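You operate a simulated robot arm through the tools that you are given. There is no shell and no other tool. Be economical: measure what you need, move in short steps, check, and stop when the job is done.

You are at the controls of a simulated robot arm. One attempt, no reset.

## Task
Make black tea by the print on its basket and pour it into the small yellow cup.
Fine: brew till READY, one press of POUR; cup stays on the drip mat, spout back, tea maker off; leave the other two small cups; spill nothing. Set down upright: small yellow cup. Where these are worked on the way, their far stop is far enough and under half their travel is too little: tea spout.

It is judged by the outcome, as a careful person would: the job done as asked, and still so three seconds after it is handed in. It fails if anything else is knocked over, pushed out of place, dropped, spilled or broken.

## Robot
A 7-joint arm with a two-finger parallel gripper, fixed in place. Base frame: the origin is at the foot of the arm, x ahead of it, y to its left, z up; the work surface is at about z = 920. Readings come in mm, degrees, newtons and seconds.
With the tool pointing down near the work surface it reaches from about 200 to 740 mm from the base axis. Its first joint turns from -166.0 to 166.0 degrees. Payload 1.57 kg.
The tool frame sits at the grasp point between the pads (the TCP): z along the fingers, y along the line on which they close. The tips reach 30 mm beyond it. Largest opening 110 mm; finger width 24, thickness 12; the body of the gripper, 48 by 112 mm, starts 78 mm behind the TCP.
Orientation is that of the tool frame in the base frame, as a unit quaternion [x, y, z, w]. With the fingers straight down and closing along the base's y, the tool's x points along the base's -x, its y along +y and its z along -z.

## Interface
- The arm moves only by the tool play_rows. Its argument "steps" is a list of rows, each a list of 6 numbers: the shift along the tool's x, y, z in mm, then the turn, a rotation vector about the tool's x, y, z in degrees. In form: [[x, y, z, wx, wy, wz], ...]. A call has 1 to 10 rows; each row shifts and turns the commanded pose from where the row before left it, along the tool's axes as they then stand. "grip" is the opening, from 0 (shut) to 1 (fully open), set as the call begins (left out, the last holds). Each row takes 0.2 s and may step no farther than 50 mm and 8.6 degrees from the row before; otherwise, or with a gripper value out of range, the whole call is refused. A pose out of reach is approached as far as the arm can. The call stops where the force on the tool passes 40 N (or 10 N more than at its start, if that is more) or the arm is blocked; 0.2 s more then pass. Each finger travels about 45 mm/s and halts on what it meets, pressing with about 39 N; the grip force reading is that of the motor and also rises with nothing between the fingers. The clock runs only during rows and for 0.2 s after the last one: add rows that do not move to give the fingers time. The reply holds the time, the measured pose of the TCP, the force on the tool along the base axes, the opening and the grip force, in the units named above and with some noise, with the torque about the TCP (base axes, N m) and any sound that the robot's microphone picked up, and new pictures: "pictures" is both (left out), scene, wrist or none.
- Cameras (640 x 400 px; columns grow to the right, rows downward): "scene" is fixed at [400.5, 498.8, 1717.7]; the picture's right is [-0.96, -0.29, 0.00], its down [-0.27, 0.88, -0.39] and it looks along [0.11, -0.38, -0.92] (base axes); focal length 328 px, centre (320, 200). "wrist" rides on the gripper at [70, 16, -141] in the tool frame; the picture's right is [-0.23, 0.97, 0.00], its down [-0.86, -0.20, -0.48] and it looks along [-0.47, -0.11, 0.88] (tool axes); focal length 222 px, centre (320, 200). There is no depth. A picture from a camera that has moved, and an enlarged one, comes with that camera's place and axes in the base frame and with its lens.
- raise_lower(by): slides the trunk up (or, below 0, down) by that many mm; the arm rides with it, the base frame stays. It gives what a move gives, with no picture.
- enlarge(camera, box): a new picture of the part [left, top, right, bottom] of that camera's present view, enlarged. No time passes.
- finish_job(): hands the job in; it is judged then, once.

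Go step by step. Nothing tells you positions but the pictures and the camera data: compare them with the known pose of the tool, close in by small moves and look again before you grip or let go. The budget is 120 turns and 200 pictures, counting those below and the enlarged ones. Unless the task says otherwise, let go and move clear before handing in, and close with one line.

The tools are called after ">>>" as a command line: name --pt "numbers of a row" for each row, then --argument value for the rest, lists and objects as JSON in quotes. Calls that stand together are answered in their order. play_rows: Moves the arm, as the interface text tells. Its arguments: {"type":"object","properties":{"steps":{"type":"array","items":{"type":"array","items":{"type":"number"}}},"grip":{"type":"number"},"pictures":{"type":"string","enum":["both","scene","wrist","none"]}},"required":["steps"]} The other tools are called the same way: raise_lower (by) slides the trunk up or down; enlarge (camera, box) takes an enlarged picture of a part of a camera's view; finish_job () hands the job in.

At the start:

```text
clock: 0.0
position: [393.8, 105.8, 1289.2]
tcp_rot: [0.0, 1.0, 0.0, 0.0]
force: [-0.4, 0.1, -0.2]
ft_torque: [0.04, 0.0, 0.01]
width: 109.6
grip_force: 0.1
trunk travel left (down, up): [-525.0, 65.0]
```

scene: 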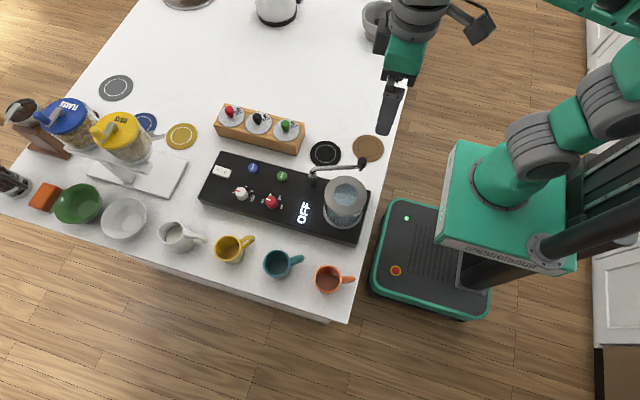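
wrist: 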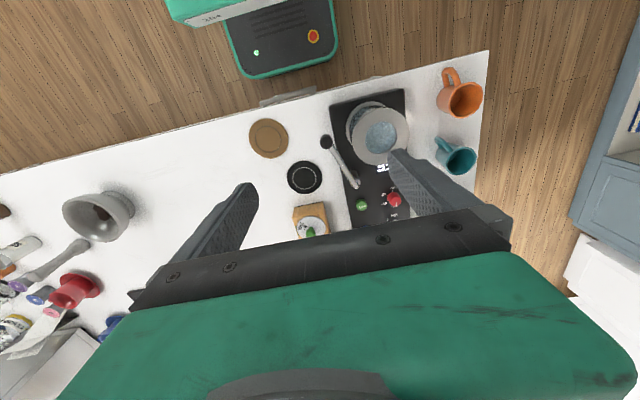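

I see a tea maker (black base with a glass vessel, spout, knobs), a rack with three baskets (red, black, green), and the cups along the edge. I'll zoom in on the details first.

>>> enlarge --camera "scene" --box '[190, 140, 390, 265]'

>>> enlarge --camera "scene" --box '[200, 90, 320, 165]'

>>> enlarge --camera "scene" --box '[140, 200, 380, 350]'

```text
3.20 times, centred on (290, 202) of scene
camera zoom: at [400.5, 498.8, 1717.7], right [-0.96, -0.29, 0.0], down [-0.27, 0.88, -0.39], along [0.11, -0.38, -0.92], focal length 1048 px, centre (416, 192)
```

zoom: 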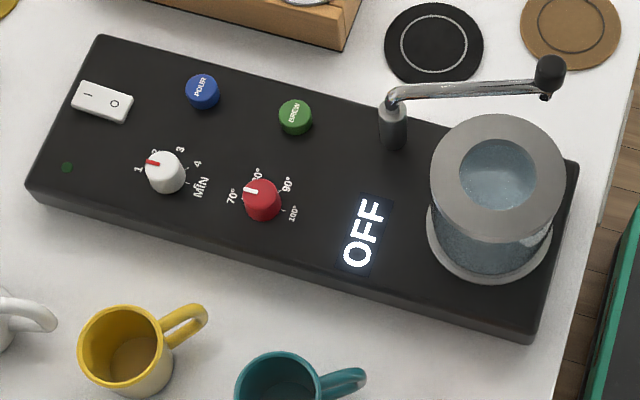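

```text
5.33 times, centred on (260, 128) of scene
camera zoom: at [400.5, 498.8, 1717.7], right [-0.96, -0.29, 0.0], down [-0.27, 0.88, -0.39], along [0.11, -0.38, -0.92], focal length 1747 px, centre (640, 587)
```

zoom: 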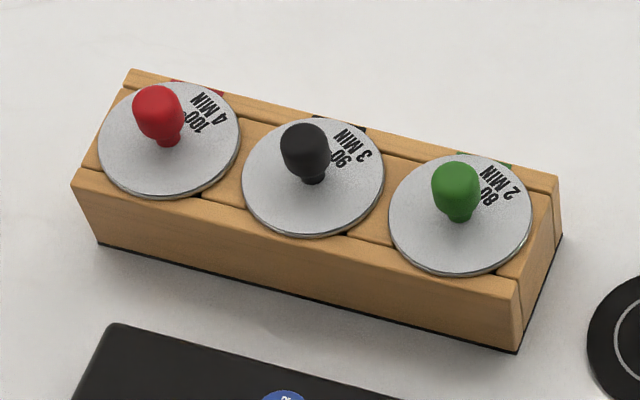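

```text
2.67 times, centred on (260, 275) of scene
camera zoom: at [400.5, 498.8, 1717.7], right [-0.96, -0.29, 0.0], down [-0.27, 0.88, -0.39], along [0.11, -0.38, -0.92], focal length 873 px, centre (480, 0)
```

zoom: 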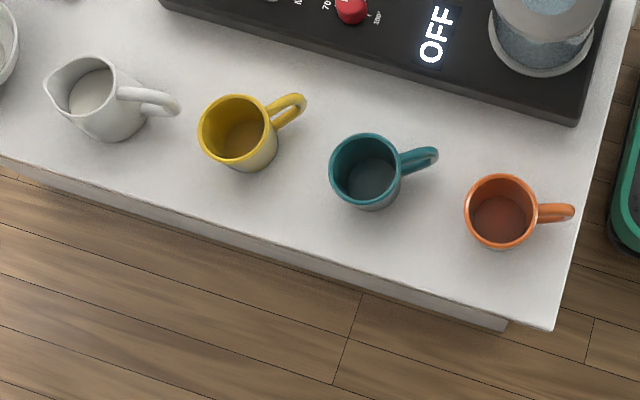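

The baskets are red 100°/4 min, black 90°/3 min and green 80°/2 min. I'll zoom in on the wrist view to locate the parts and read the rack labels.

>>> enlarge --camera "wrist" --box '[230, 60, 500, 240]'

>>> play_rows --pt "0 -30 0 0 0 0" --pt "0 -40 0 0 0 0" --pt "0 -40 0 0 0 0" --pt "-10 0 30 0 0 0" --pt "-20 0 40 0 0 0" --pt "0 0 40 0 0 0"

```text
2.22 times, centred on (365, 150) of wrist
camera zoom: at [325.0, 122.2, 1431.9], right [0.23, 0.97, 0.0], down [0.86, -0.2, 0.48], along [0.47, -0.11, -0.88], focal length 494 px, centre (220, 311)
```

zoom: 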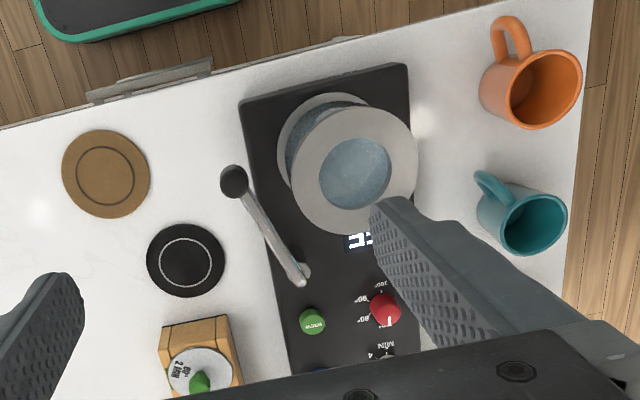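

```text
clock: 1.4
position: [421.7, -6.2, 1179.7]
tcp_rot: [0.0, 1.0, 0.0, 0.001]
force: [-0.8, -0.5, -0.2]
ft_torque: [0.02, 0.04, 0.02]
width: 110.2
grip_force: 0.1
trunk travel left (down, up): [-525.0, 65.0]
camera wrist: at [354.1, 11.9, 1321.6], right [0.23, 0.97, 0.0], down [0.85, -0.2, 0.48], along [0.47, -0.11, -0.88], focal length 222 px, centre (320, 200)
```

scene: 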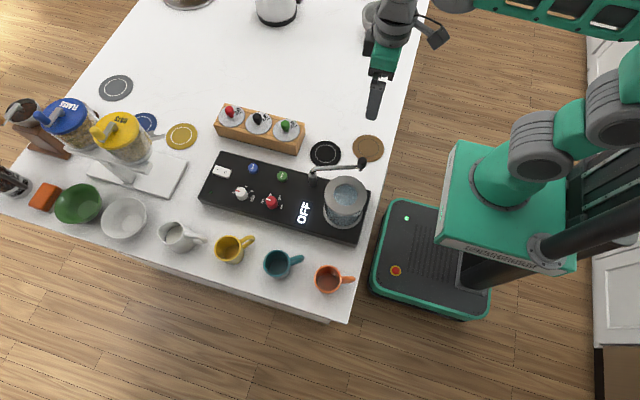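
wrist: 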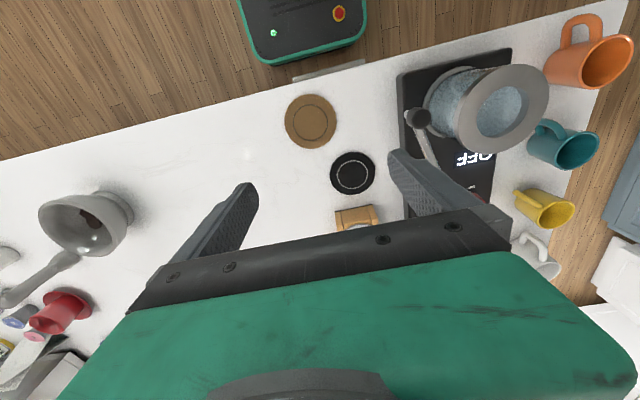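

The machine is aligned roughly with x. My estimates are: yellow cup (653,373), drip mat (523,31), black basket (714,27), vessel opening (425,198, top about 1065). I'll start with the cup and move over it for a close look.

>>> play_rows --pt "-20 41 0 0 0 0" --pt "-20 41 0 0 0 0" --pt "-20 41 0 0 0 0" --pt "-20 41 0 0 0 0" --pt "-20 41 0 0 0 0" --pt "-20 41 0 0 0 0" --pt "-20 41 0 0 0 0" --pt "0 0 0 0 0 -7.5" --pt "0 0 0 0 0 -7.5" --pt "0 0 0 0 0 -7.5" --pictures "none"

>>> play_rows --pt "0 0 0 0 0 -7.5" --pt "0 0 0 0 0 -7.5" --pt "0 0 0 0 0 -7.5" --pt "0 0 0 0 -7.5 0" --pt "0 0 0 0 -7.5 0" --pt "0 0 0 0 0 0"

```text
clock: 3.6
position: [564.2, 282.7, 1177.9]
tcp_rot: [-0.196, 0.981, 0.0, -0.001]
force: [0.6, -0.4, 0.4]
ft_torque: [0.02, 0.0, -0.01]
width: 109.9
grip_force: 0.0
trunk travel left (down, up): [-525.0, 65.0]
```

```text
clock: 5.0
position: [563.2, 281.9, 1177.6]
tcp_rot: [-0.379, 0.916, 0.05, 0.121]
force: [0.2, 0.0, 0.6]
ft_torque: [0.01, 0.05, -0.02]
width: 109.8
grip_force: 0.1
trunk travel left (down, up): [-525.0, 65.0]
camera wrist: at [478.8, 220.8, 1298.2], right [-0.53, 0.84, 0.06], down [0.64, 0.36, 0.68], along [0.56, 0.4, -0.73], focal length 222 px, centre (320, 200)
```

scene: 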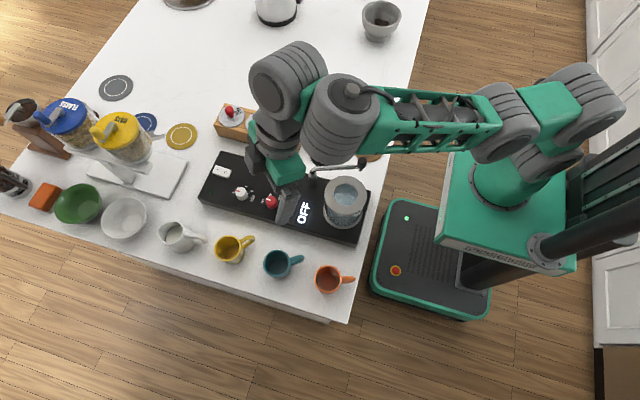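
wrist: 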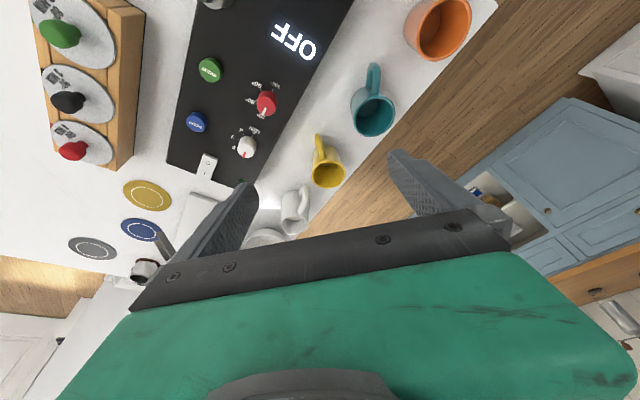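

Good view of the panel and cup here. I'll zoom in on both for reading and placement.

>>> enlarge --camera "wrist" --box '[160, 20, 330, 190]'

>>> enlarge --camera "wrist" --box '[270, 110, 370, 210]'

>>> enlarge --camera "wrist" --box '[20, 0, 150, 180]'

```text
2.35 times, centred on (245, 105) of wrist
camera zoom: at [478.8, 220.8, 1298.2], right [-0.53, 0.84, 0.06], down [0.64, 0.36, 0.68], along [0.56, 0.4, -0.73], focal length 523 px, centre (496, 424)
```

zoom: 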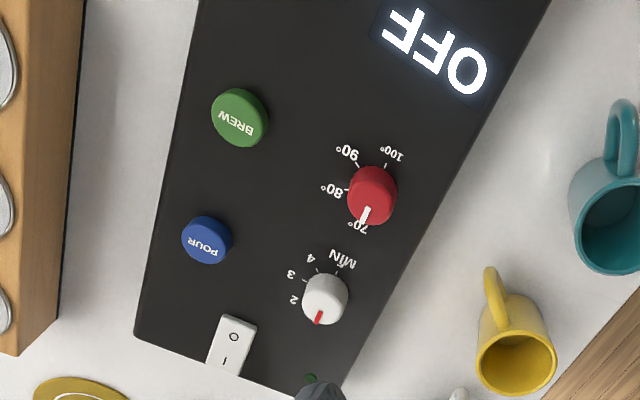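

```text
4.00 times, centred on (320, 160) of wrist
camera zoom: at [478.8, 220.8, 1298.2], right [-0.53, 0.84, 0.06], down [0.64, 0.36, 0.68], along [0.56, 0.4, -0.73], focal length 888 px, centre (320, 360)
```

zoom: 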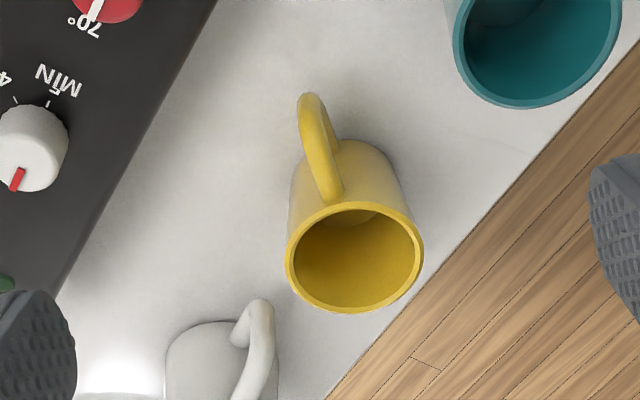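

```text
2.22 times, centred on (85, 90) of wrist
camera zoom: at [478.8, 220.8, 1298.2], right [-0.53, 0.84, 0.06], down [0.64, 0.36, 0.68], along [0.56, 0.4, -0.73], focal length 494 px, centre (842, 444)
```

zoom: 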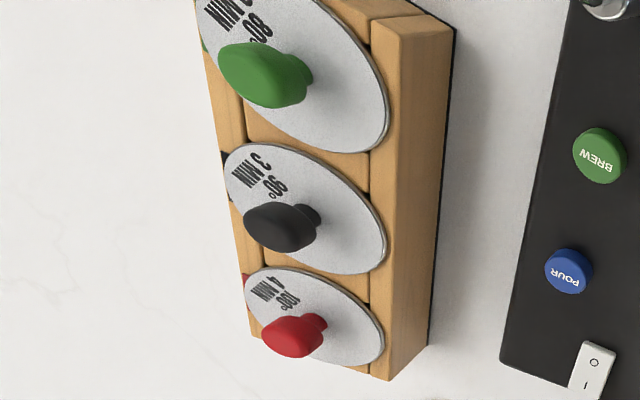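

The dials sit at 70° and 1 min. I'll approach the cup body with a partly open gripper, stopping above it to look again.

>>> play_rows --pt "-35 0 0 0 0 0" --pt "-35 -1 0 0 0 0" --pt "0 0 45 0 0 0" --pt "0 0 45 0 0 0" --pt "0 0 45 0 0 0" --pt "0 0 0 0 0 0" --grip 0.75

```text
clock: 6.4
position: [635.2, 352.5, 1069.3]
tcp_rot: [-0.379, 0.916, 0.05, 0.121]
force: [-0.5, 0.1, -0.3]
ft_torque: [0.03, 0.07, 0.03]
width: 82.5
grip_force: 0.0
trunk travel left (down, up): [-525.0, 65.0]
camera wrist: at [551.1, 291.3, 1188.5], right [-0.53, 0.84, 0.06], down [0.64, 0.36, 0.68], along [0.56, 0.4, -0.73], focal length 222 px, centre (320, 200)
```

scene: 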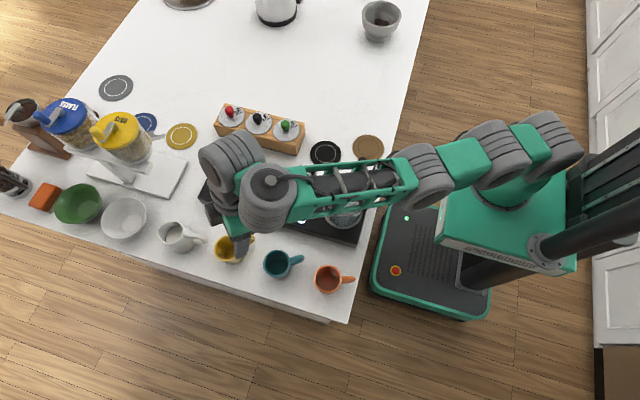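
wrist: 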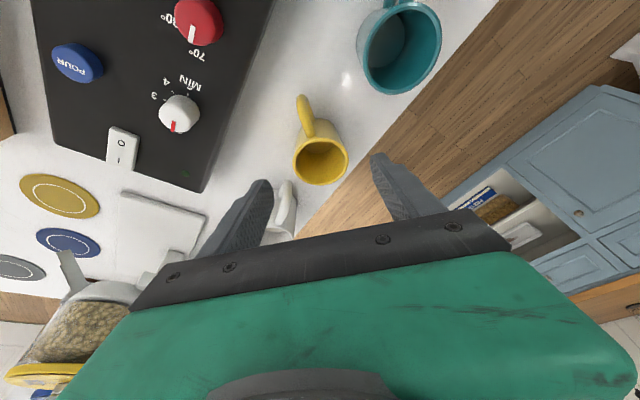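

The cup is centred between the fingers, so I'll go down around it.

>>> play_rows --pt "0 -1 30 0 0 0" --pt "0 0 30 0 0 0" --pt "0 0 30 0 0 0" --pt "0 0 12 0 0 0" --pt "0 0 0 0 0 0"

```text
clock: 7.6
position: [645.8, 364.0, 1001.8]
tcp_rot: [-0.379, 0.916, 0.048, 0.12]
force: [0.0, 0.0, -0.2]
ft_torque: [0.0, -0.01, 0.0]
width: 82.6
grip_force: 0.1
out of reach, approached as far as the arm can: row 3, 4
trunk travel left (down, up): [-525.0, 65.0]
camera wrist: at [562.0, 303.3, 1121.4], right [-0.53, 0.84, 0.06], down [0.64, 0.36, 0.68], along [0.56, 0.4, -0.73], focal length 222 px, centre (320, 200)
```

scene: 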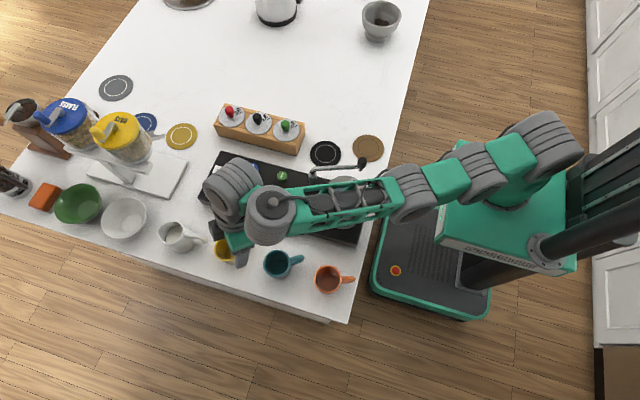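
wrist: 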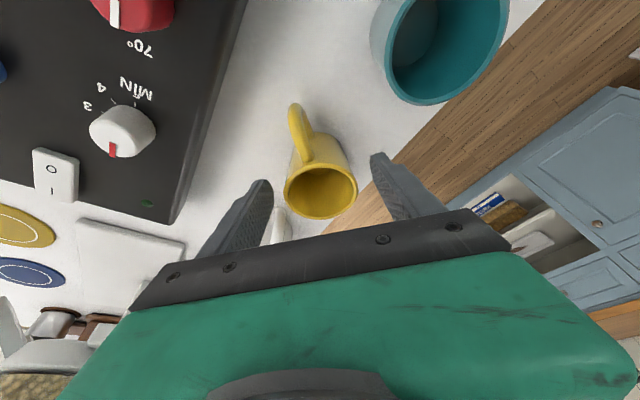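

The arm reaches its limit here, so I'll back up a little and lower the trunk for more reach.

>>> play_rows --pt "0 0 -40 0 0 0" --pt "0 0 -40 0 0 0" --pt "0 0 -40 0 0 0" --pictures "none"

>>> raise_lower --by -80

```text
clock: 8.4
position: [622.6, 343.3, 1116.0]
tcp_rot: [-0.38, 0.916, 0.05, 0.121]
force: [0.2, 0.4, 0.2]
ft_torque: [-0.02, 0.03, -0.01]
width: 82.4
grip_force: 0.1
trunk travel left (down, up): [-525.0, 65.0]
```

```text
clock: 9.6
position: [622.0, 344.3, 1035.3]
tcp_rot: [-0.379, 0.916, 0.05, 0.12]
force: [-0.2, 0.1, 0.6]
ft_torque: [-0.01, -0.02, -0.01]
width: 82.6
grip_force: 0.1
trunk travel left (down, up): [-445.0, 145.0]
```

>>> play_rows --pt "-24.6 -3.5 0 0 0 0" --pt "0 0 26 0 0 0" --pt "0 0 25 0 0 0" --pt "0 0 25 0 0 0" --pt "0 0 0 0 0 0" --pictures "wrist"

```text
clock: 10.8
position: [655.1, 371.3, 970.3]
tcp_rot: [-0.379, 0.916, 0.049, 0.12]
force: [0.6, -0.7, -0.3]
ft_torque: [0.02, -0.01, 0.02]
width: 82.5
grip_force: 0.1
trunk travel left (down, up): [-445.0, 145.0]
camera wrist: at [571.0, 310.2, 1089.1], right [-0.53, 0.84, 0.06], down [0.64, 0.36, 0.68], along [0.56, 0.4, -0.73], focal length 222 px, centre (320, 200)
```

wrist: 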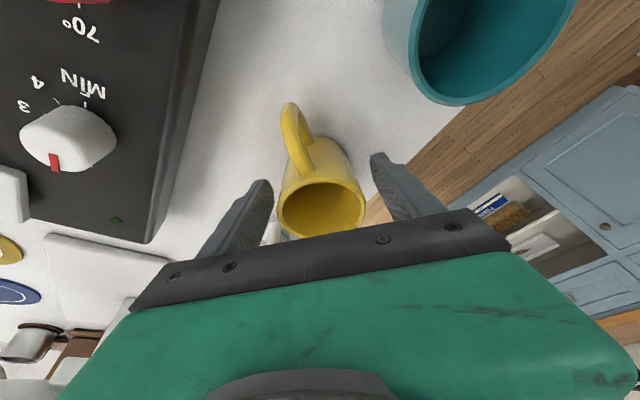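

Aligned; closing on the cup and lifting slightly.

>>> play_rows --pt "0 0 0 0 0 0" --pt "0 0 0 0 0 0" --pt "0 0 0 0 0 0" --pt "0 0 0 0 0 0" --grip 0.3 --pictures "wrist"

```text
clock: 11.8
position: [655.4, 371.0, 969.8]
tcp_rot: [-0.379, 0.916, 0.05, 0.12]
force: [0.9, 0.3, 0.5]
ft_torque: [0.01, 0.03, 0.01]
width: 60.8
grip_force: 38.7
trunk travel left (down, up): [-445.0, 145.0]
camera wrist: at [571.0, 310.0, 1089.4], right [-0.53, 0.84, 0.06], down [0.64, 0.36, 0.68], along [0.56, 0.4, -0.73], focal length 222 px, centre (320, 200)
```

wrist: 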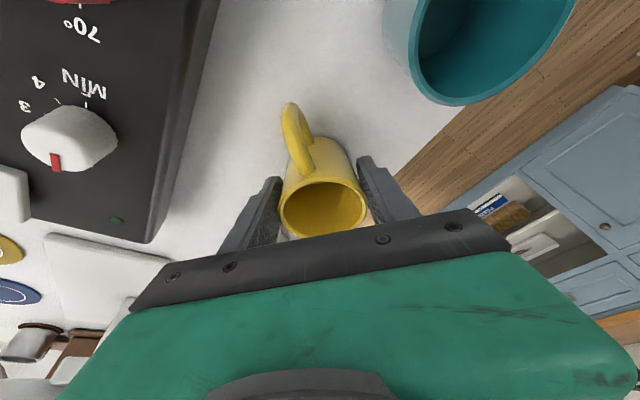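

The cup is gripped at a width of 60.8 mm. I'll lift it straight up and carry it over toward the drip mat.

>>> play_rows --pt "-5 0 -19 0 0 0" --pt "-11.65 0 -43.5 0 0 0" --pt "-11.65 0 -43.5 0 0 0" --pt "-11.65 0 -43.5 0 0 0" --pt "-6.6 0 -24.5 0 0 0" --pt "35.8 -16.3 -9.6 0 0 0" --pt "35.8 -16.3 -9.6 0 0 0"

```text
clock: 13.4
position: [605.4, 262.8, 1118.9]
tcp_rot: [-0.38, 0.916, 0.05, 0.12]
force: [-0.2, -1.2, -0.2]
ft_torque: [0.01, 0.01, 0.01]
width: 33.0
grip_force: 0.1
out of reach, approached as far as the arm can: row 2, 3, 4, 5
trunk travel left (down, up): [-445.0, 145.0]
camera wrist: at [521.0, 201.2, 1238.2], right [-0.53, 0.84, 0.06], down [0.64, 0.36, 0.68], along [0.56, 0.4, -0.73], focal length 222 px, centre (320, 200)
```

scene: 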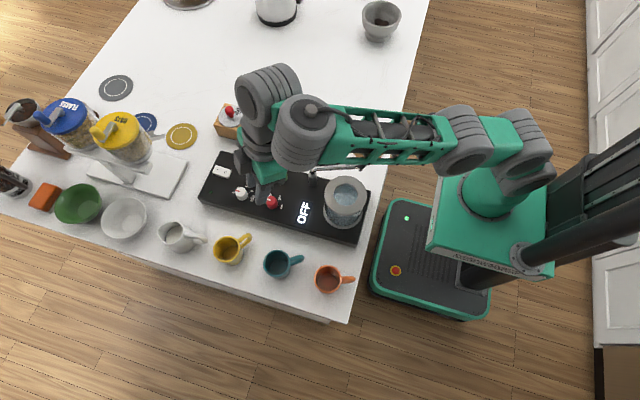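
wrist: 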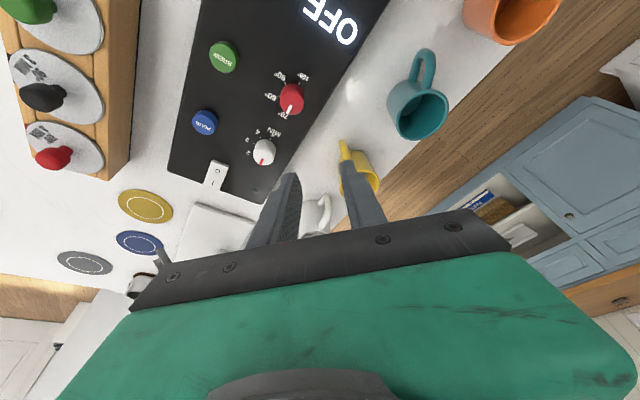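

The reach limit bent the lift, and the cup slipped out of the grip but stands upright where it was. I'll re-approach and lift with the trunk this time.

>>> enlarge --camera "scene" --box '[150, 200, 310, 300]'

>>> play_rows --pt "0 0 0 0 0 0" --pt "0 0 0 0 0 0" --pt "0 0 0 0 0 0" --pt "0 0 0 0 0 0" --grip 0.75 --pictures "wrist"

```text
4.00 times, centred on (230, 250) of scene
camera zoom: at [400.5, 498.8, 1717.7], right [-0.96, -0.29, 0.0], down [-0.27, 0.88, -0.39], along [0.11, -0.38, -0.92], focal length 1310 px, centre (680, 0)
```

zoom: 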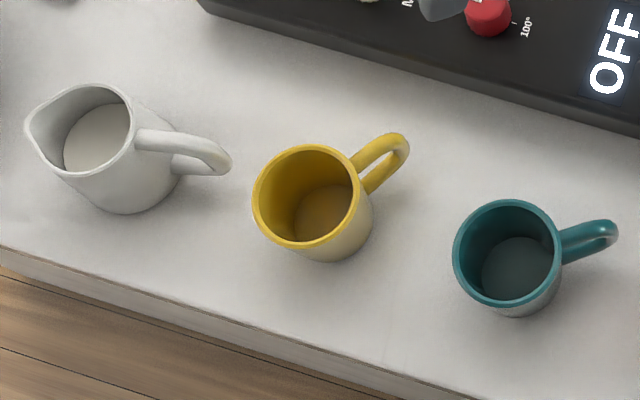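

```text
clock: 14.4
position: [606.2, 263.9, 1119.8]
tcp_rot: [-0.379, 0.916, 0.05, 0.121]
force: [1.0, -0.1, 0.1]
ft_torque: [-0.01, 0.03, -0.05]
width: 82.6
grip_force: 0.0
trunk travel left (down, up): [-445.0, 145.0]
camera wrist: at [521.8, 202.0, 1237.8], right [-0.53, 0.84, 0.06], down [0.64, 0.36, 0.68], along [0.56, 0.4, -0.73], focal length 222 px, centre (320, 200)
```

wrist: 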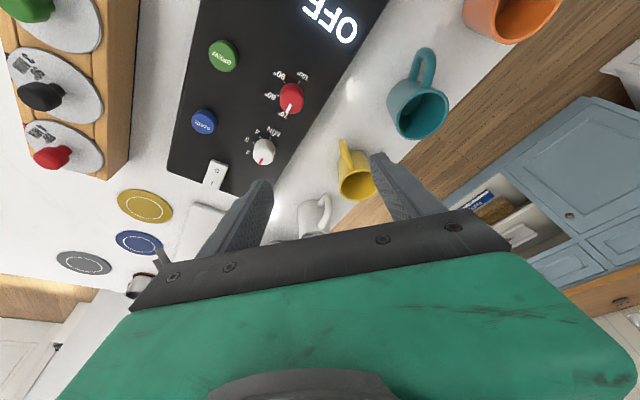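

The cup hasn't moved. I'll tilt the tool further for better reach and approach again.

>>> play_rows --pt "0 0 0 0 -7.5 0" --pt "0 0 0 0 -7.5 0" --pt "-10 20 0 0 0 0" --pt "-10.4 20.7 0 0 0 0" --pt "0 0 35 0 0 0" --pt "0 0 35 0 0 0" --pt "0 0 25 0 0 0" --pt "0 0 0 0 0 0" --pictures "wrist"

```text
clock: 16.2
position: [648.8, 340.1, 1097.1]
tcp_rot: [-0.37, 0.893, 0.098, 0.238]
force: [-0.4, -1.2, -0.9]
ft_torque: [0.0, 0.01, 0.01]
width: 82.4
grip_force: 0.1
out of reach, approached as far as the arm can: row 2, 7
trunk travel left (down, up): [-445.0, 145.0]
camera wrist: at [544.5, 260.2, 1185.2], right [-0.55, 0.83, 0.11], down [0.5, 0.22, 0.84], along [0.67, 0.52, -0.53], focal length 222 px, centre (320, 200)
```

wrist: 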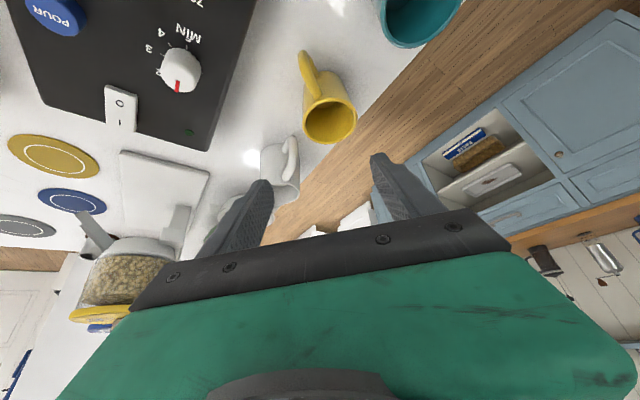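

The extra tilt doesn't help. I'll return to the 15° tilt that reached the cup, then lift with the trunk.

>>> play_rows --pt "0 0 -30 0 0 0" --pt "0 0 0 0 7.5 0" --pt "0 0 0 0 7.5 0" --pt "0 0 0 0 0 0" --pictures "none"

```text
clock: 17.2
position: [636.7, 326.7, 1123.5]
tcp_rot: [-0.379, 0.916, 0.05, 0.12]
force: [0.4, -0.7, -0.4]
ft_torque: [0.0, 0.01, 0.0]
width: 82.3
grip_force: 0.1
trunk travel left (down, up): [-445.0, 145.0]
```

>>> play_rows --pt "10 18 30 0 0 0" --pt "0 0 30 0 0 0" --pt "0 0 30 0 0 0" --pt "-10 0 0 0 0 0" --pt "0 0 0 0 0 0" --pictures "wrist"

```text
clock: 18.4
position: [640.3, 356.5, 1036.7]
tcp_rot: [-0.379, 0.916, 0.05, 0.12]
force: [0.2, 0.8, -0.6]
ft_torque: [-0.02, -0.02, 0.03]
width: 82.6
grip_force: 0.0
trunk travel left (down, up): [-445.0, 145.0]
camera wrist: at [556.2, 294.9, 1156.6], right [-0.53, 0.84, 0.06], down [0.64, 0.36, 0.68], along [0.56, 0.4, -0.73], focal length 222 px, centre (320, 200)
```

wrist: 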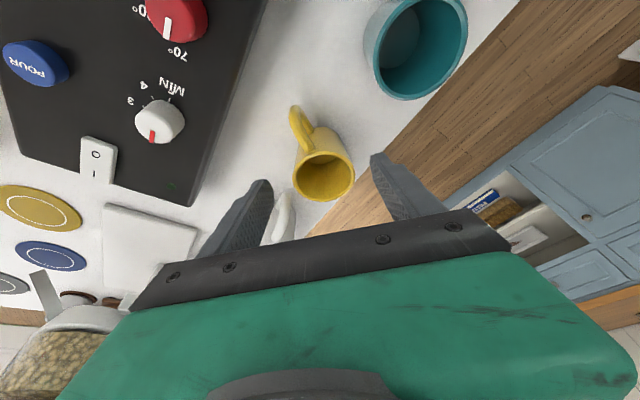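

>>> play_rows --pt "-3 0.5 24 0 0 0" --pt "0 0 24 0 0 0" --pt "0 0 24 0 0 0" --pt "0 0 0 0 0 0" --pictures "none"

>>> play_rows --pt "0 0 0 0 0 0" --pt "0 0 0 0 0 0" --pt "0 0 0 0 0 0" --pt "0 0 0 0 0 0" --grip 0.2 --pictures "wrist"

>>> raise_lower --by 20

>>> enlarge --camera "scene" --box '[150, 200, 310, 300]'

```text
clock: 19.4
position: [655.3, 373.5, 969.4]
tcp_rot: [-0.379, 0.916, 0.049, 0.12]
force: [0.8, 0.2, 0.3]
ft_torque: [0.01, 0.03, -0.02]
width: 82.6
grip_force: 0.0
trunk travel left (down, up): [-445.0, 145.0]
```

```text
clock: 20.4
position: [656.0, 372.2, 969.6]
tcp_rot: [-0.379, 0.916, 0.05, 0.12]
force: [1.4, 0.3, -0.1]
ft_torque: [0.07, -0.01, -0.02]
width: 60.2
grip_force: 37.4
trunk travel left (down, up): [-445.0, 145.0]
camera wrist: at [570.8, 311.2, 1088.7], right [-0.53, 0.84, 0.06], down [0.64, 0.36, 0.68], along [0.56, 0.4, -0.73], focal length 222 px, centre (320, 200)
```

wrist: 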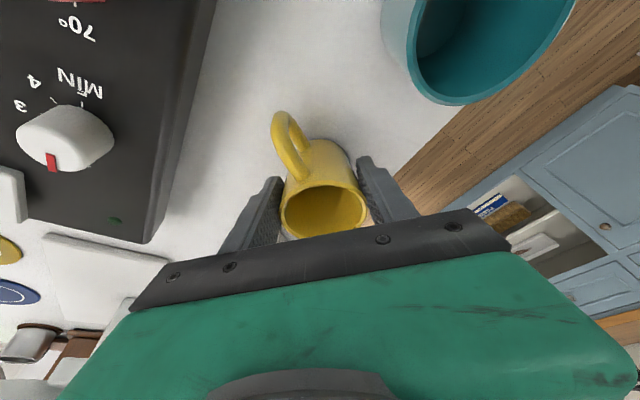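

```text
clock: 21.0
position: [655.3, 371.7, 988.4]
tcp_rot: [-0.379, 0.916, 0.05, 0.12]
force: [0.5, 0.2, -1.9]
ft_torque: [0.0, 0.01, -0.01]
width: 59.9
grip_force: 39.1
trunk travel left (down, up): [-465.0, 125.0]
```

```text
4.00 times, centred on (230, 250) of scene
camera zoom: at [400.5, 498.8, 1717.7], right [-0.96, -0.29, 0.0], down [-0.27, 0.88, -0.39], along [0.11, -0.38, -0.92], focal length 1310 px, centre (680, 0)
```

zoom: 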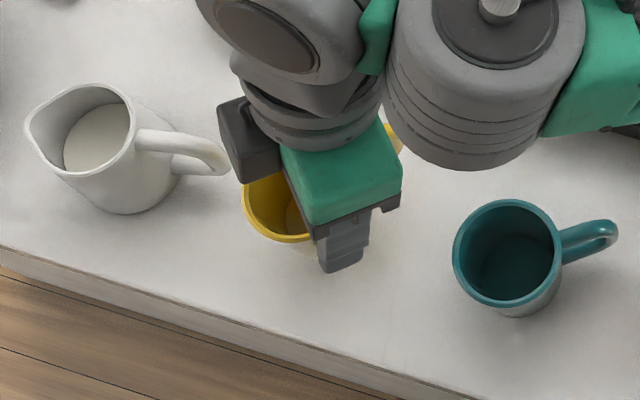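

The cup is held and the force shows its weight. I'll raise the trunk further and then carry it in.

>>> raise_lower --by 115

>>> play_rows --pt "17.8 -8.1 -4.8 0 0 0" --pt "26.8 -12.2 -7.2 0 0 0" --pt "26.8 -12.2 -7.2 0 0 0" --pt "20 -12.2 -31 0 0 0"

```text
clock: 22.5
position: [655.9, 372.7, 1104.1]
tcp_rot: [-0.38, 0.916, 0.05, 0.121]
force: [-0.6, 0.5, -1.7]
ft_torque: [-0.02, 0.0, -0.01]
width: 59.9
grip_force: 38.8
trunk travel left (down, up): [-580.0, 10.0]
```

```text
clock: 23.5
position: [642.9, 283.3, 1135.4]
tcp_rot: [-0.379, 0.916, 0.05, 0.119]
force: [0.2, -0.7, -1.9]
ft_torque: [0.03, 0.01, -0.01]
width: 59.7
grip_force: 39.0
out of reach, approached as far as the arm can: row 3, 4
trunk travel left (down, up): [-580.0, 10.0]
camera wrist: at [559.2, 222.5, 1255.0], right [-0.53, 0.84, 0.06], down [0.64, 0.36, 0.68], along [0.55, 0.4, -0.73], focal length 222 px, centre (320, 200)
```

scene: 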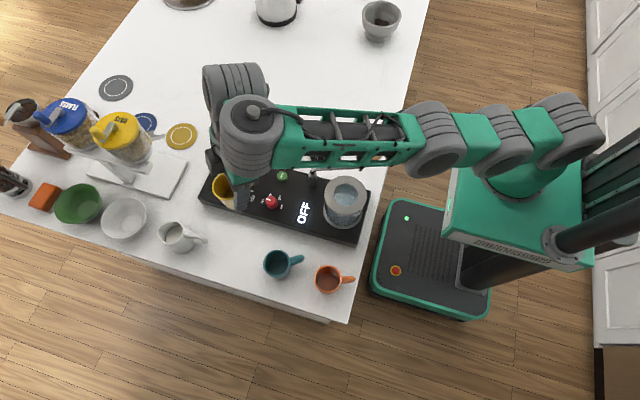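
wrist: 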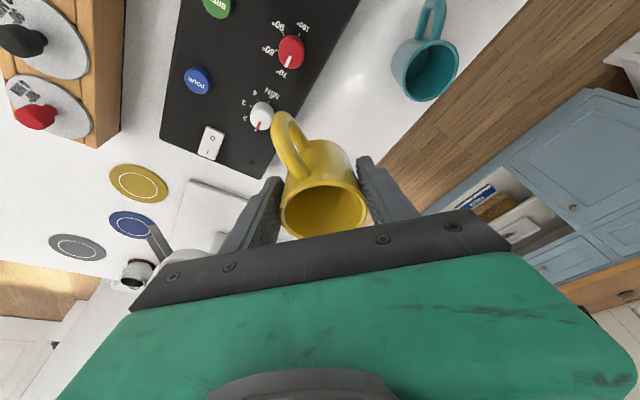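

The cup is held well, but a joint limit seems to bind the yaw. I'll rotate about the vertical back toward zero yaw, keeping the cup upright.

>>> play_rows --pt "0 0 0 1.94 0 7.24" --pt "0 0 0 1.94 0 7.24" --pt "0 0 0 1.94 0 7.24" --pt "0 0 0 0 0 0" --pictures "none"

```text
clock: 24.5
position: [647.2, 286.0, 1137.5]
tcp_rot: [-0.192, 0.973, 0.024, 0.127]
force: [0.2, -0.7, -1.5]
ft_torque: [0.0, 0.0, 0.0]
width: 60.0
grip_force: 39.1
out of reach, approached as far as the arm can: row 2
trunk travel left (down, up): [-580.0, 10.0]
```

>>> play_rows --pt "25 0 -6.7 0 0 0" --pt "31.4 0 -8.4 0 0 0" --pt "31.4 0 -8.4 0 0 0" --pt "0 0 0 0 0 0" --pictures "none"

```text
clock: 25.5
position: [638.3, 285.8, 1159.8]
tcp_rot: [-0.193, 0.972, 0.025, 0.128]
force: [0.2, 0.5, -0.6]
ft_torque: [-0.01, 0.0, 0.0]
width: 59.9
grip_force: 38.9
out of reach, approached as far as the arm can: row 1, 2, 3
trunk travel left (down, up): [-580.0, 10.0]
```

>>> play_rows --pt "19 0 10 0 0 0" --pt "19 0 10 0 0 0" --pt "19 0 10 0 0 0" --pt "0 0 0 0 0 0" --pictures "scene"

```text
clock: 26.5
position: [644.3, 291.8, 1135.9]
tcp_rot: [-0.193, 0.973, 0.025, 0.127]
force: [0.0, 0.1, -1.1]
ft_torque: [0.01, -0.01, 0.0]
width: 60.2
grip_force: 38.5
out of reach, approached as far as the arm can: row 1, 2, 3
trunk travel left (down, up): [-580.0, 10.0]
```

scene: 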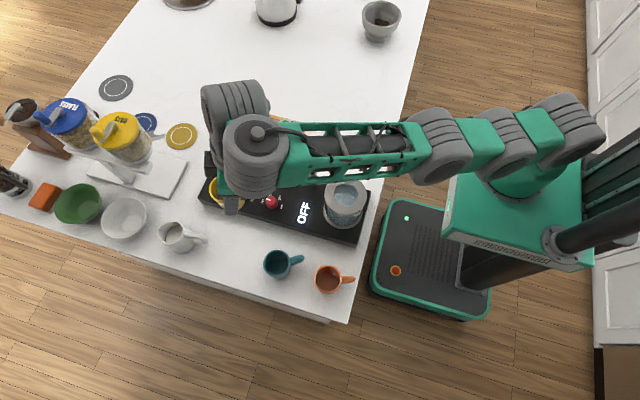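

The arm is near full stretch and is sliding along its reach sphere. I'll combine sideways, inward and upward motion to let the elbow bend.

>>> play_rows --pt "23.4 -24.4 -18.7 0 0 0" --pt "23.4 -24.4 -18.7 0 0 0" --pt "23.4 -24.4 -18.7 0 0 0" --pt "0 0 0 0 0 0" --pictures "none"

```text
clock: 27.5
position: [649.3, 213.0, 1201.5]
tcp_rot: [-0.194, 0.973, 0.025, 0.126]
force: [0.3, -0.8, -1.6]
ft_torque: [-0.02, -0.01, 0.02]
width: 59.8
grip_force: 39.3
out of reach, approached as far as the arm can: row 1, 2, 3
trunk travel left (down, up): [-580.0, 10.0]
```

>>> play_rows --pt "47.5 3 -12.8 0 0 0" --pt "47.5 3 -12.8 0 0 0" --pt "47.5 3 -12.8 0 0 0" --pt "0 0 0 0 0 0" --pictures "none"

```text
clock: 28.5
position: [597.7, 200.0, 1270.4]
tcp_rot: [-0.193, 0.973, 0.025, 0.124]
force: [-0.1, 0.8, -2.3]
ft_torque: [-0.02, -0.01, -0.03]
width: 60.1
grip_force: 38.9
out of reach, approached as far as the arm can: row 1, 2, 3
trunk travel left (down, up): [-580.0, 10.0]
```

>>> play_rows --pt "0 0 0 0 -7.5 0" --pt "0 0 0 0 -7.5 0" --pt "0 0 -30 0 0 0" --pt "0 0 -30 0 0 0" --pt "0 0 0 0 0 0" --pictures "scene"

```text
clock: 29.7
position: [625.9, 208.9, 1368.9]
tcp_rot: [-0.188, 0.947, 0.051, 0.254]
force: [-0.5, -0.7, -1.8]
ft_torque: [0.01, 0.02, 0.01]
width: 59.8
grip_force: 39.0
out of reach, approached as far as the arm can: row 1, 2
trunk travel left (down, up): [-580.0, 10.0]
```

scene: 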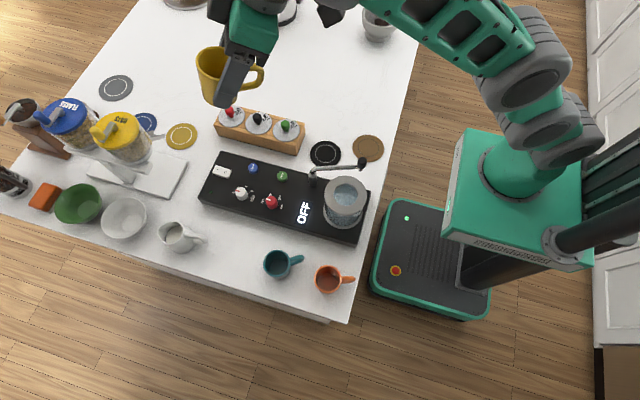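

The arm has escaped the lock and the elbow is bent. I'll restore the cup to upright and bring it inward.

>>> play_rows --pt "20 0 0 0 7.5 0" --pt "20 0 0 0 7.5 0" --pt "30 0 0 0 0 0" --pt "30 0 0 0 0 0" --pt "0 0 0 0 0 0" --pictures "both"

```text
clock: 30.9
position: [542.8, 176.2, 1337.5]
tcp_rot: [-0.194, 0.972, 0.025, 0.129]
force: [0.0, -0.5, -1.4]
ft_torque: [-0.03, 0.01, -0.03]
width: 59.9
grip_force: 38.7
out of reach, approached as far as the arm can: row 2
trunk travel left (down, up): [-580.0, 10.0]
camera wrist: at [442.1, 152.6, 1456.2], right [-0.17, 0.98, 0.06], down [0.73, 0.09, 0.68], along [0.67, 0.16, -0.73], focal length 222 px, centre (320, 200)
```

scene: 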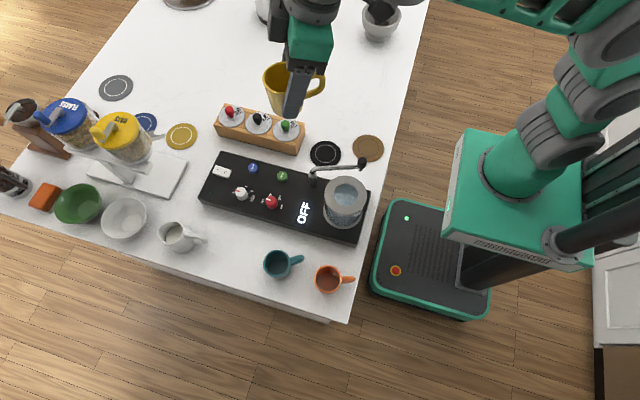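
wrist: 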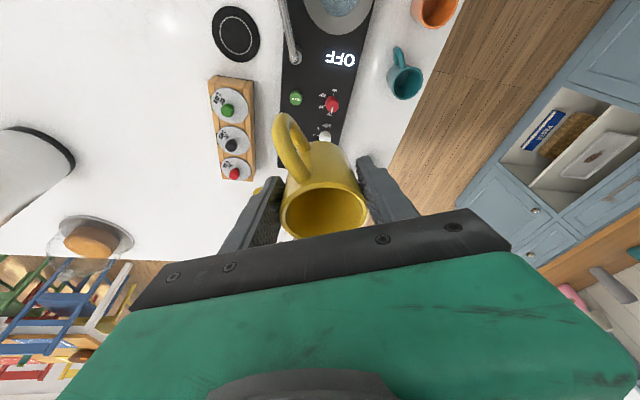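

>>> play_rows --pt "0 0 0 1.94 0 7.24" --pt "0 0 0 1.94 0 7.24" --pt "0 0 0 1.94 0 7.24" --pt "0 -36 0 0 0 0" --pt "0 -36 0 0 0 0" --pt "0 -36 0 0 0 0" --pt "0 -36 0 0 0 0" --pt "0 0 0 0 0 0" --pictures "none"

```text
clock: 32.7
position: [533.9, 31.2, 1318.9]
tcp_rot: [0.0, 0.991, 0.0, 0.131]
force: [0.6, 0.6, -1.6]
ft_torque: [0.01, 0.01, 0.01]
width: 59.7
grip_force: 39.5
out of reach, approached as far as the arm can: row 2, 3
trunk travel left (down, up): [-580.0, 10.0]
```

>>> play_rows --pt "12.1 0 38 0 0 0" --pt "12.1 0 38 0 0 0" --pt "12.1 0 38 0 0 0" --pt "12.1 0 38 0 0 0" --pt "12.1 0 38 0 0 0" --pt "12.1 0 38 0 0 0" --pt "0 0 0 0 0 0"

```text
clock: 34.3
position: [522.3, 32.1, 1077.3]
tcp_rot: [0.0, 0.991, 0.0, 0.131]
force: [0.1, -0.7, -2.0]
ft_torque: [0.0, -0.02, 0.01]
width: 59.9
grip_force: 39.3
trunk travel left (down, up): [-580.0, 10.0]
camera wrist: at [418.6, 49.5, 1196.6], right [0.22, 0.97, 0.06], down [0.7, -0.2, 0.68], along [0.68, -0.11, -0.73], focal length 222 px, centre (320, 200)
```

scene: 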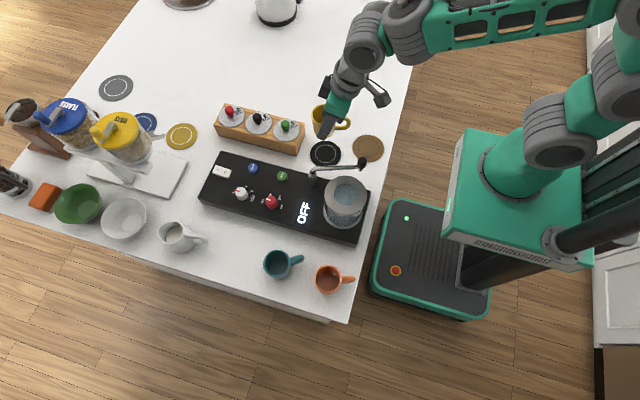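
wrist: 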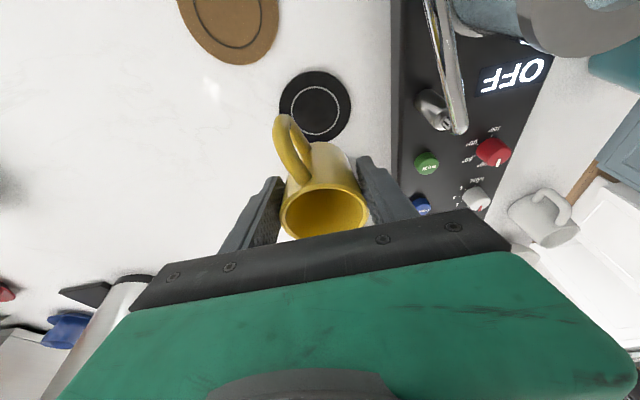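

>>> play_rows --pt "8 1.5 31 0 0 0" --pt "8 1.5 31 0 0 0" --pt "6 0 24 0 0 0" --pt "0 0 0 0 0 0"

```text
clock: 35.3
position: [522.5, 35.1, 989.1]
tcp_rot: [0.0, 0.991, 0.0, 0.13]
force: [-0.4, 0.1, -1.8]
ft_torque: [0.01, 0.05, 0.01]
width: 59.7
grip_force: 39.0
trunk travel left (down, up): [-580.0, 10.0]
camera wrist: at [419.6, 52.1, 1107.7], right [0.22, 0.97, 0.06], down [0.7, -0.2, 0.68], along [0.68, -0.11, -0.73], focal length 222 px, centre (320, 200)
```

scene: 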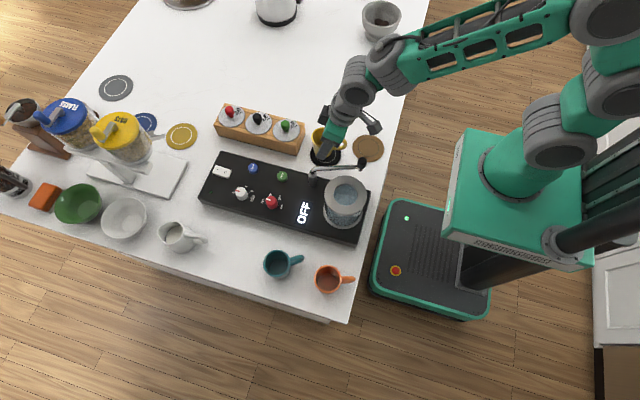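
wrist: 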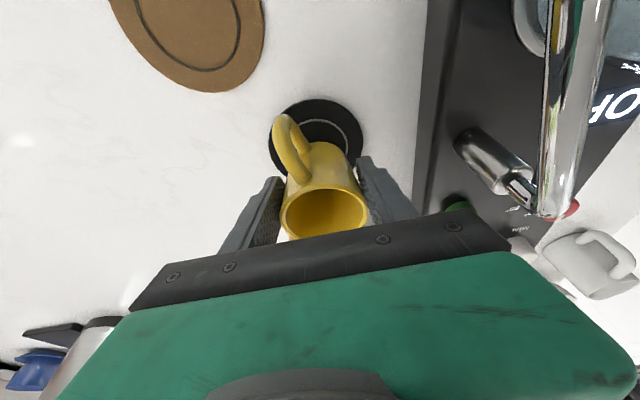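

>>> play_rows --pt "3 2 9 0 0 0" --pt "1 0 4 0 0 0" --pt "0.5 0 2 0 0 0" --pt "0.5 0 2 0 0 0" --pt "0 0 0 0 0 0" --pictures "wrist"

```text
clock: 36.5
position: [522.6, 36.2, 974.3]
tcp_rot: [0.0, 0.991, 0.0, 0.133]
force: [-4.5, 0.3, 17.6]
ft_torque: [0.26, 0.32, 0.06]
width: 59.8
grip_force: 39.1
trunk travel left (down, up): [-580.0, 10.0]
camera wrist: at [419.0, 53.5, 1092.2], right [0.22, 0.97, 0.06], down [0.7, -0.2, 0.69], along [0.68, -0.11, -0.72], focal length 222 px, centre (320, 200)
```

wrist: 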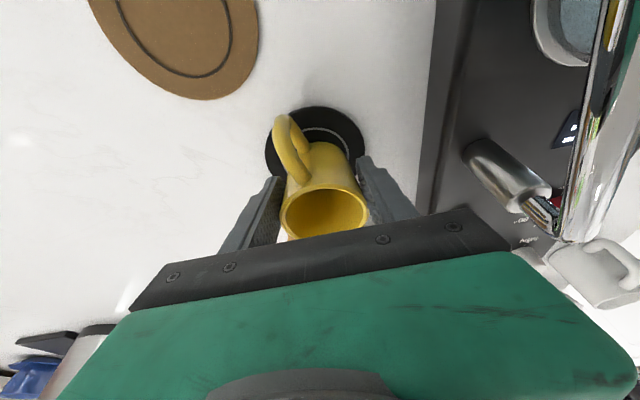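

The cup is in contact with the mat. I'll ease off slightly, release and back out.

>>> play_rows --pt "-0.4 0 -1.3 0 0 0" --pt "0 0 0 0 0 0" --pictures "none"

>>> play_rows --pt "0 0 0 0 0 0" --pt "0 0 0 0 0 0" --pt "0 0 0 0 0 0" --pt "0 0 -30 0 0 0" --pt "0 0 -40 0 0 0" --pt "0 0 -40 0 0 0" --pt "0 0 -40 0 0 0" --grip 0.75

```text
clock: 37.1
position: [523.2, 36.9, 973.1]
tcp_rot: [0.0, 0.991, 0.0, 0.131]
force: [-1.3, 0.3, 11.1]
ft_torque: [0.31, -0.04, 0.05]
width: 59.7
grip_force: 39.1
trunk travel left (down, up): [-580.0, 10.0]
```

```text
clock: 38.7
position: [484.8, 36.9, 1117.3]
tcp_rot: [0.0, 0.991, 0.0, 0.131]
force: [0.3, 0.1, -0.3]
ft_torque: [0.02, 0.0, 0.02]
width: 82.4
grip_force: 0.1
trunk travel left (down, up): [-580.0, 10.0]
camera wrist: at [382.1, 52.8, 1236.4], right [0.22, 0.97, 0.06], down [0.7, -0.2, 0.68], along [0.68, -0.11, -0.73], focal length 222 px, centre (320, 200)
```

scene: 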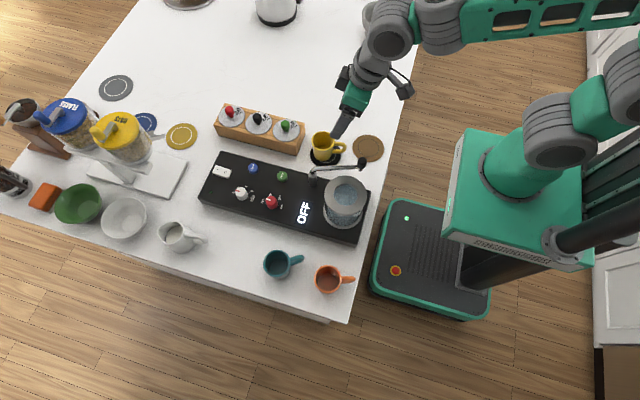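
wrist: 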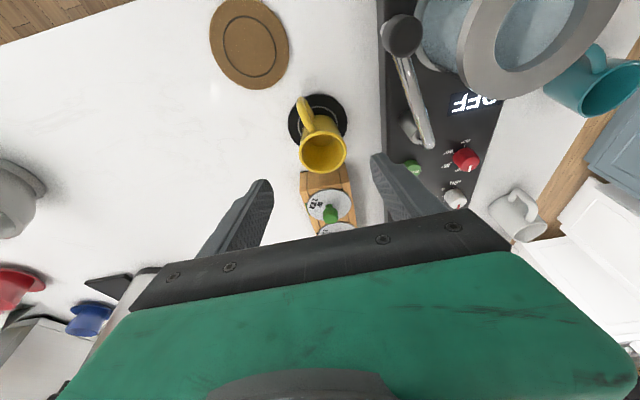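

The cup stands on the mat. Next is the black basket at about (713,28, knob top about 1010), keeping the 15° tilt.

>>> play_rows --pt "-40 -1.8 14 0 0 0" --pt "-40 -1.8 14 0 0 0" --pt "-40 -1.8 14 0 0 0" --pt "-40 -1.8 14 0 0 0" --pt "-40 -1.8 14 0 0 0" --pt "0 0 0 0 0 0" --grip 0.55

```text
clock: 40.1
position: [697.7, 25.6, 1101.1]
tcp_rot: [-0.001, 0.991, 0.0, 0.131]
force: [0.5, 0.3, -0.1]
ft_torque: [0.01, 0.0, 0.01]
width: 60.5
grip_force: 0.0
trunk travel left (down, up): [-580.0, 10.0]
camera wrist: at [594.8, 42.2, 1221.0], right [0.22, 0.97, 0.06], down [0.7, -0.2, 0.68], along [0.68, -0.11, -0.73], focal length 222 px, centre (320, 200)
```

scene: 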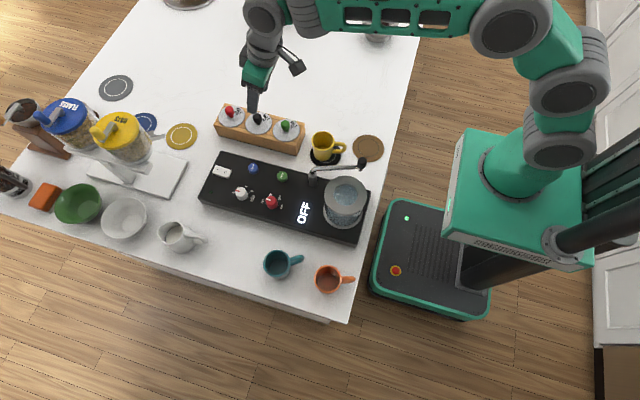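
wrist: 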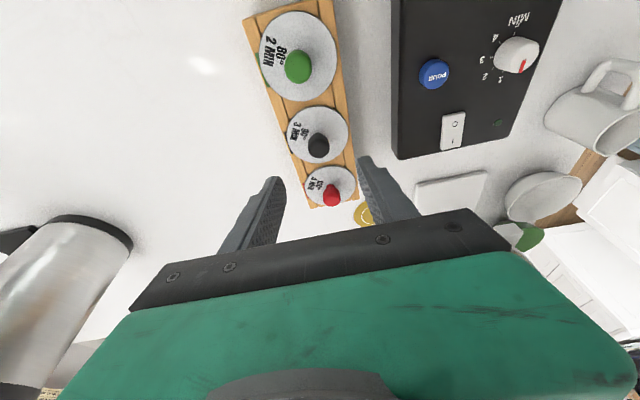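

>>> play_rows --pt "8.6 1.4 30 0 0 0" --pt "0 0 25 0 0 0" --pt "0 0 0 0 0 0" --pictures "wrist"

>>> enlarge --camera "wrist" --box '[220, 60, 420, 260]'

```text
clock: 40.9
position: [702.2, 26.9, 1046.2]
tcp_rot: [0.0, 0.991, 0.0, 0.131]
force: [-0.2, -0.8, -0.7]
ft_torque: [-0.04, -0.02, 0.01]
width: 60.4
grip_force: 0.1
trunk travel left (down, up): [-580.0, 10.0]
camera wrist: at [598.8, 44.8, 1165.1], right [0.22, 0.97, 0.06], down [0.7, -0.2, 0.68], along [0.68, -0.11, -0.73], focal length 222 px, centre (320, 200)
```

wrist: 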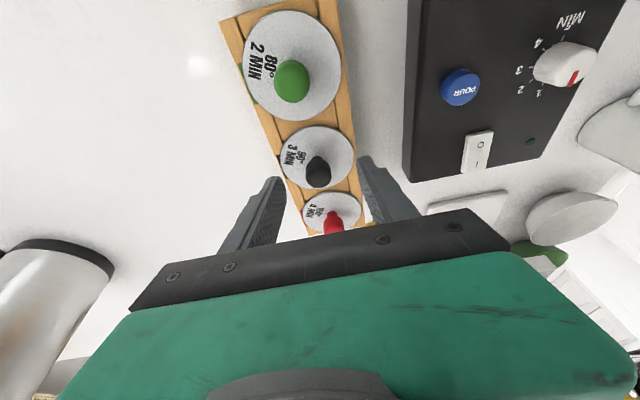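

```text
2.00 times, centred on (320, 160) of wrist
camera zoom: at [598.8, 44.8, 1165.1], right [0.22, 0.97, 0.06], down [0.7, -0.2, 0.68], along [0.68, -0.11, -0.73], focal length 444 px, centre (320, 280)
```

zoom: 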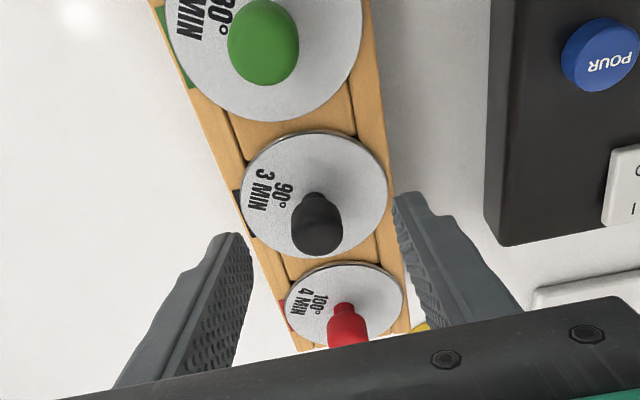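

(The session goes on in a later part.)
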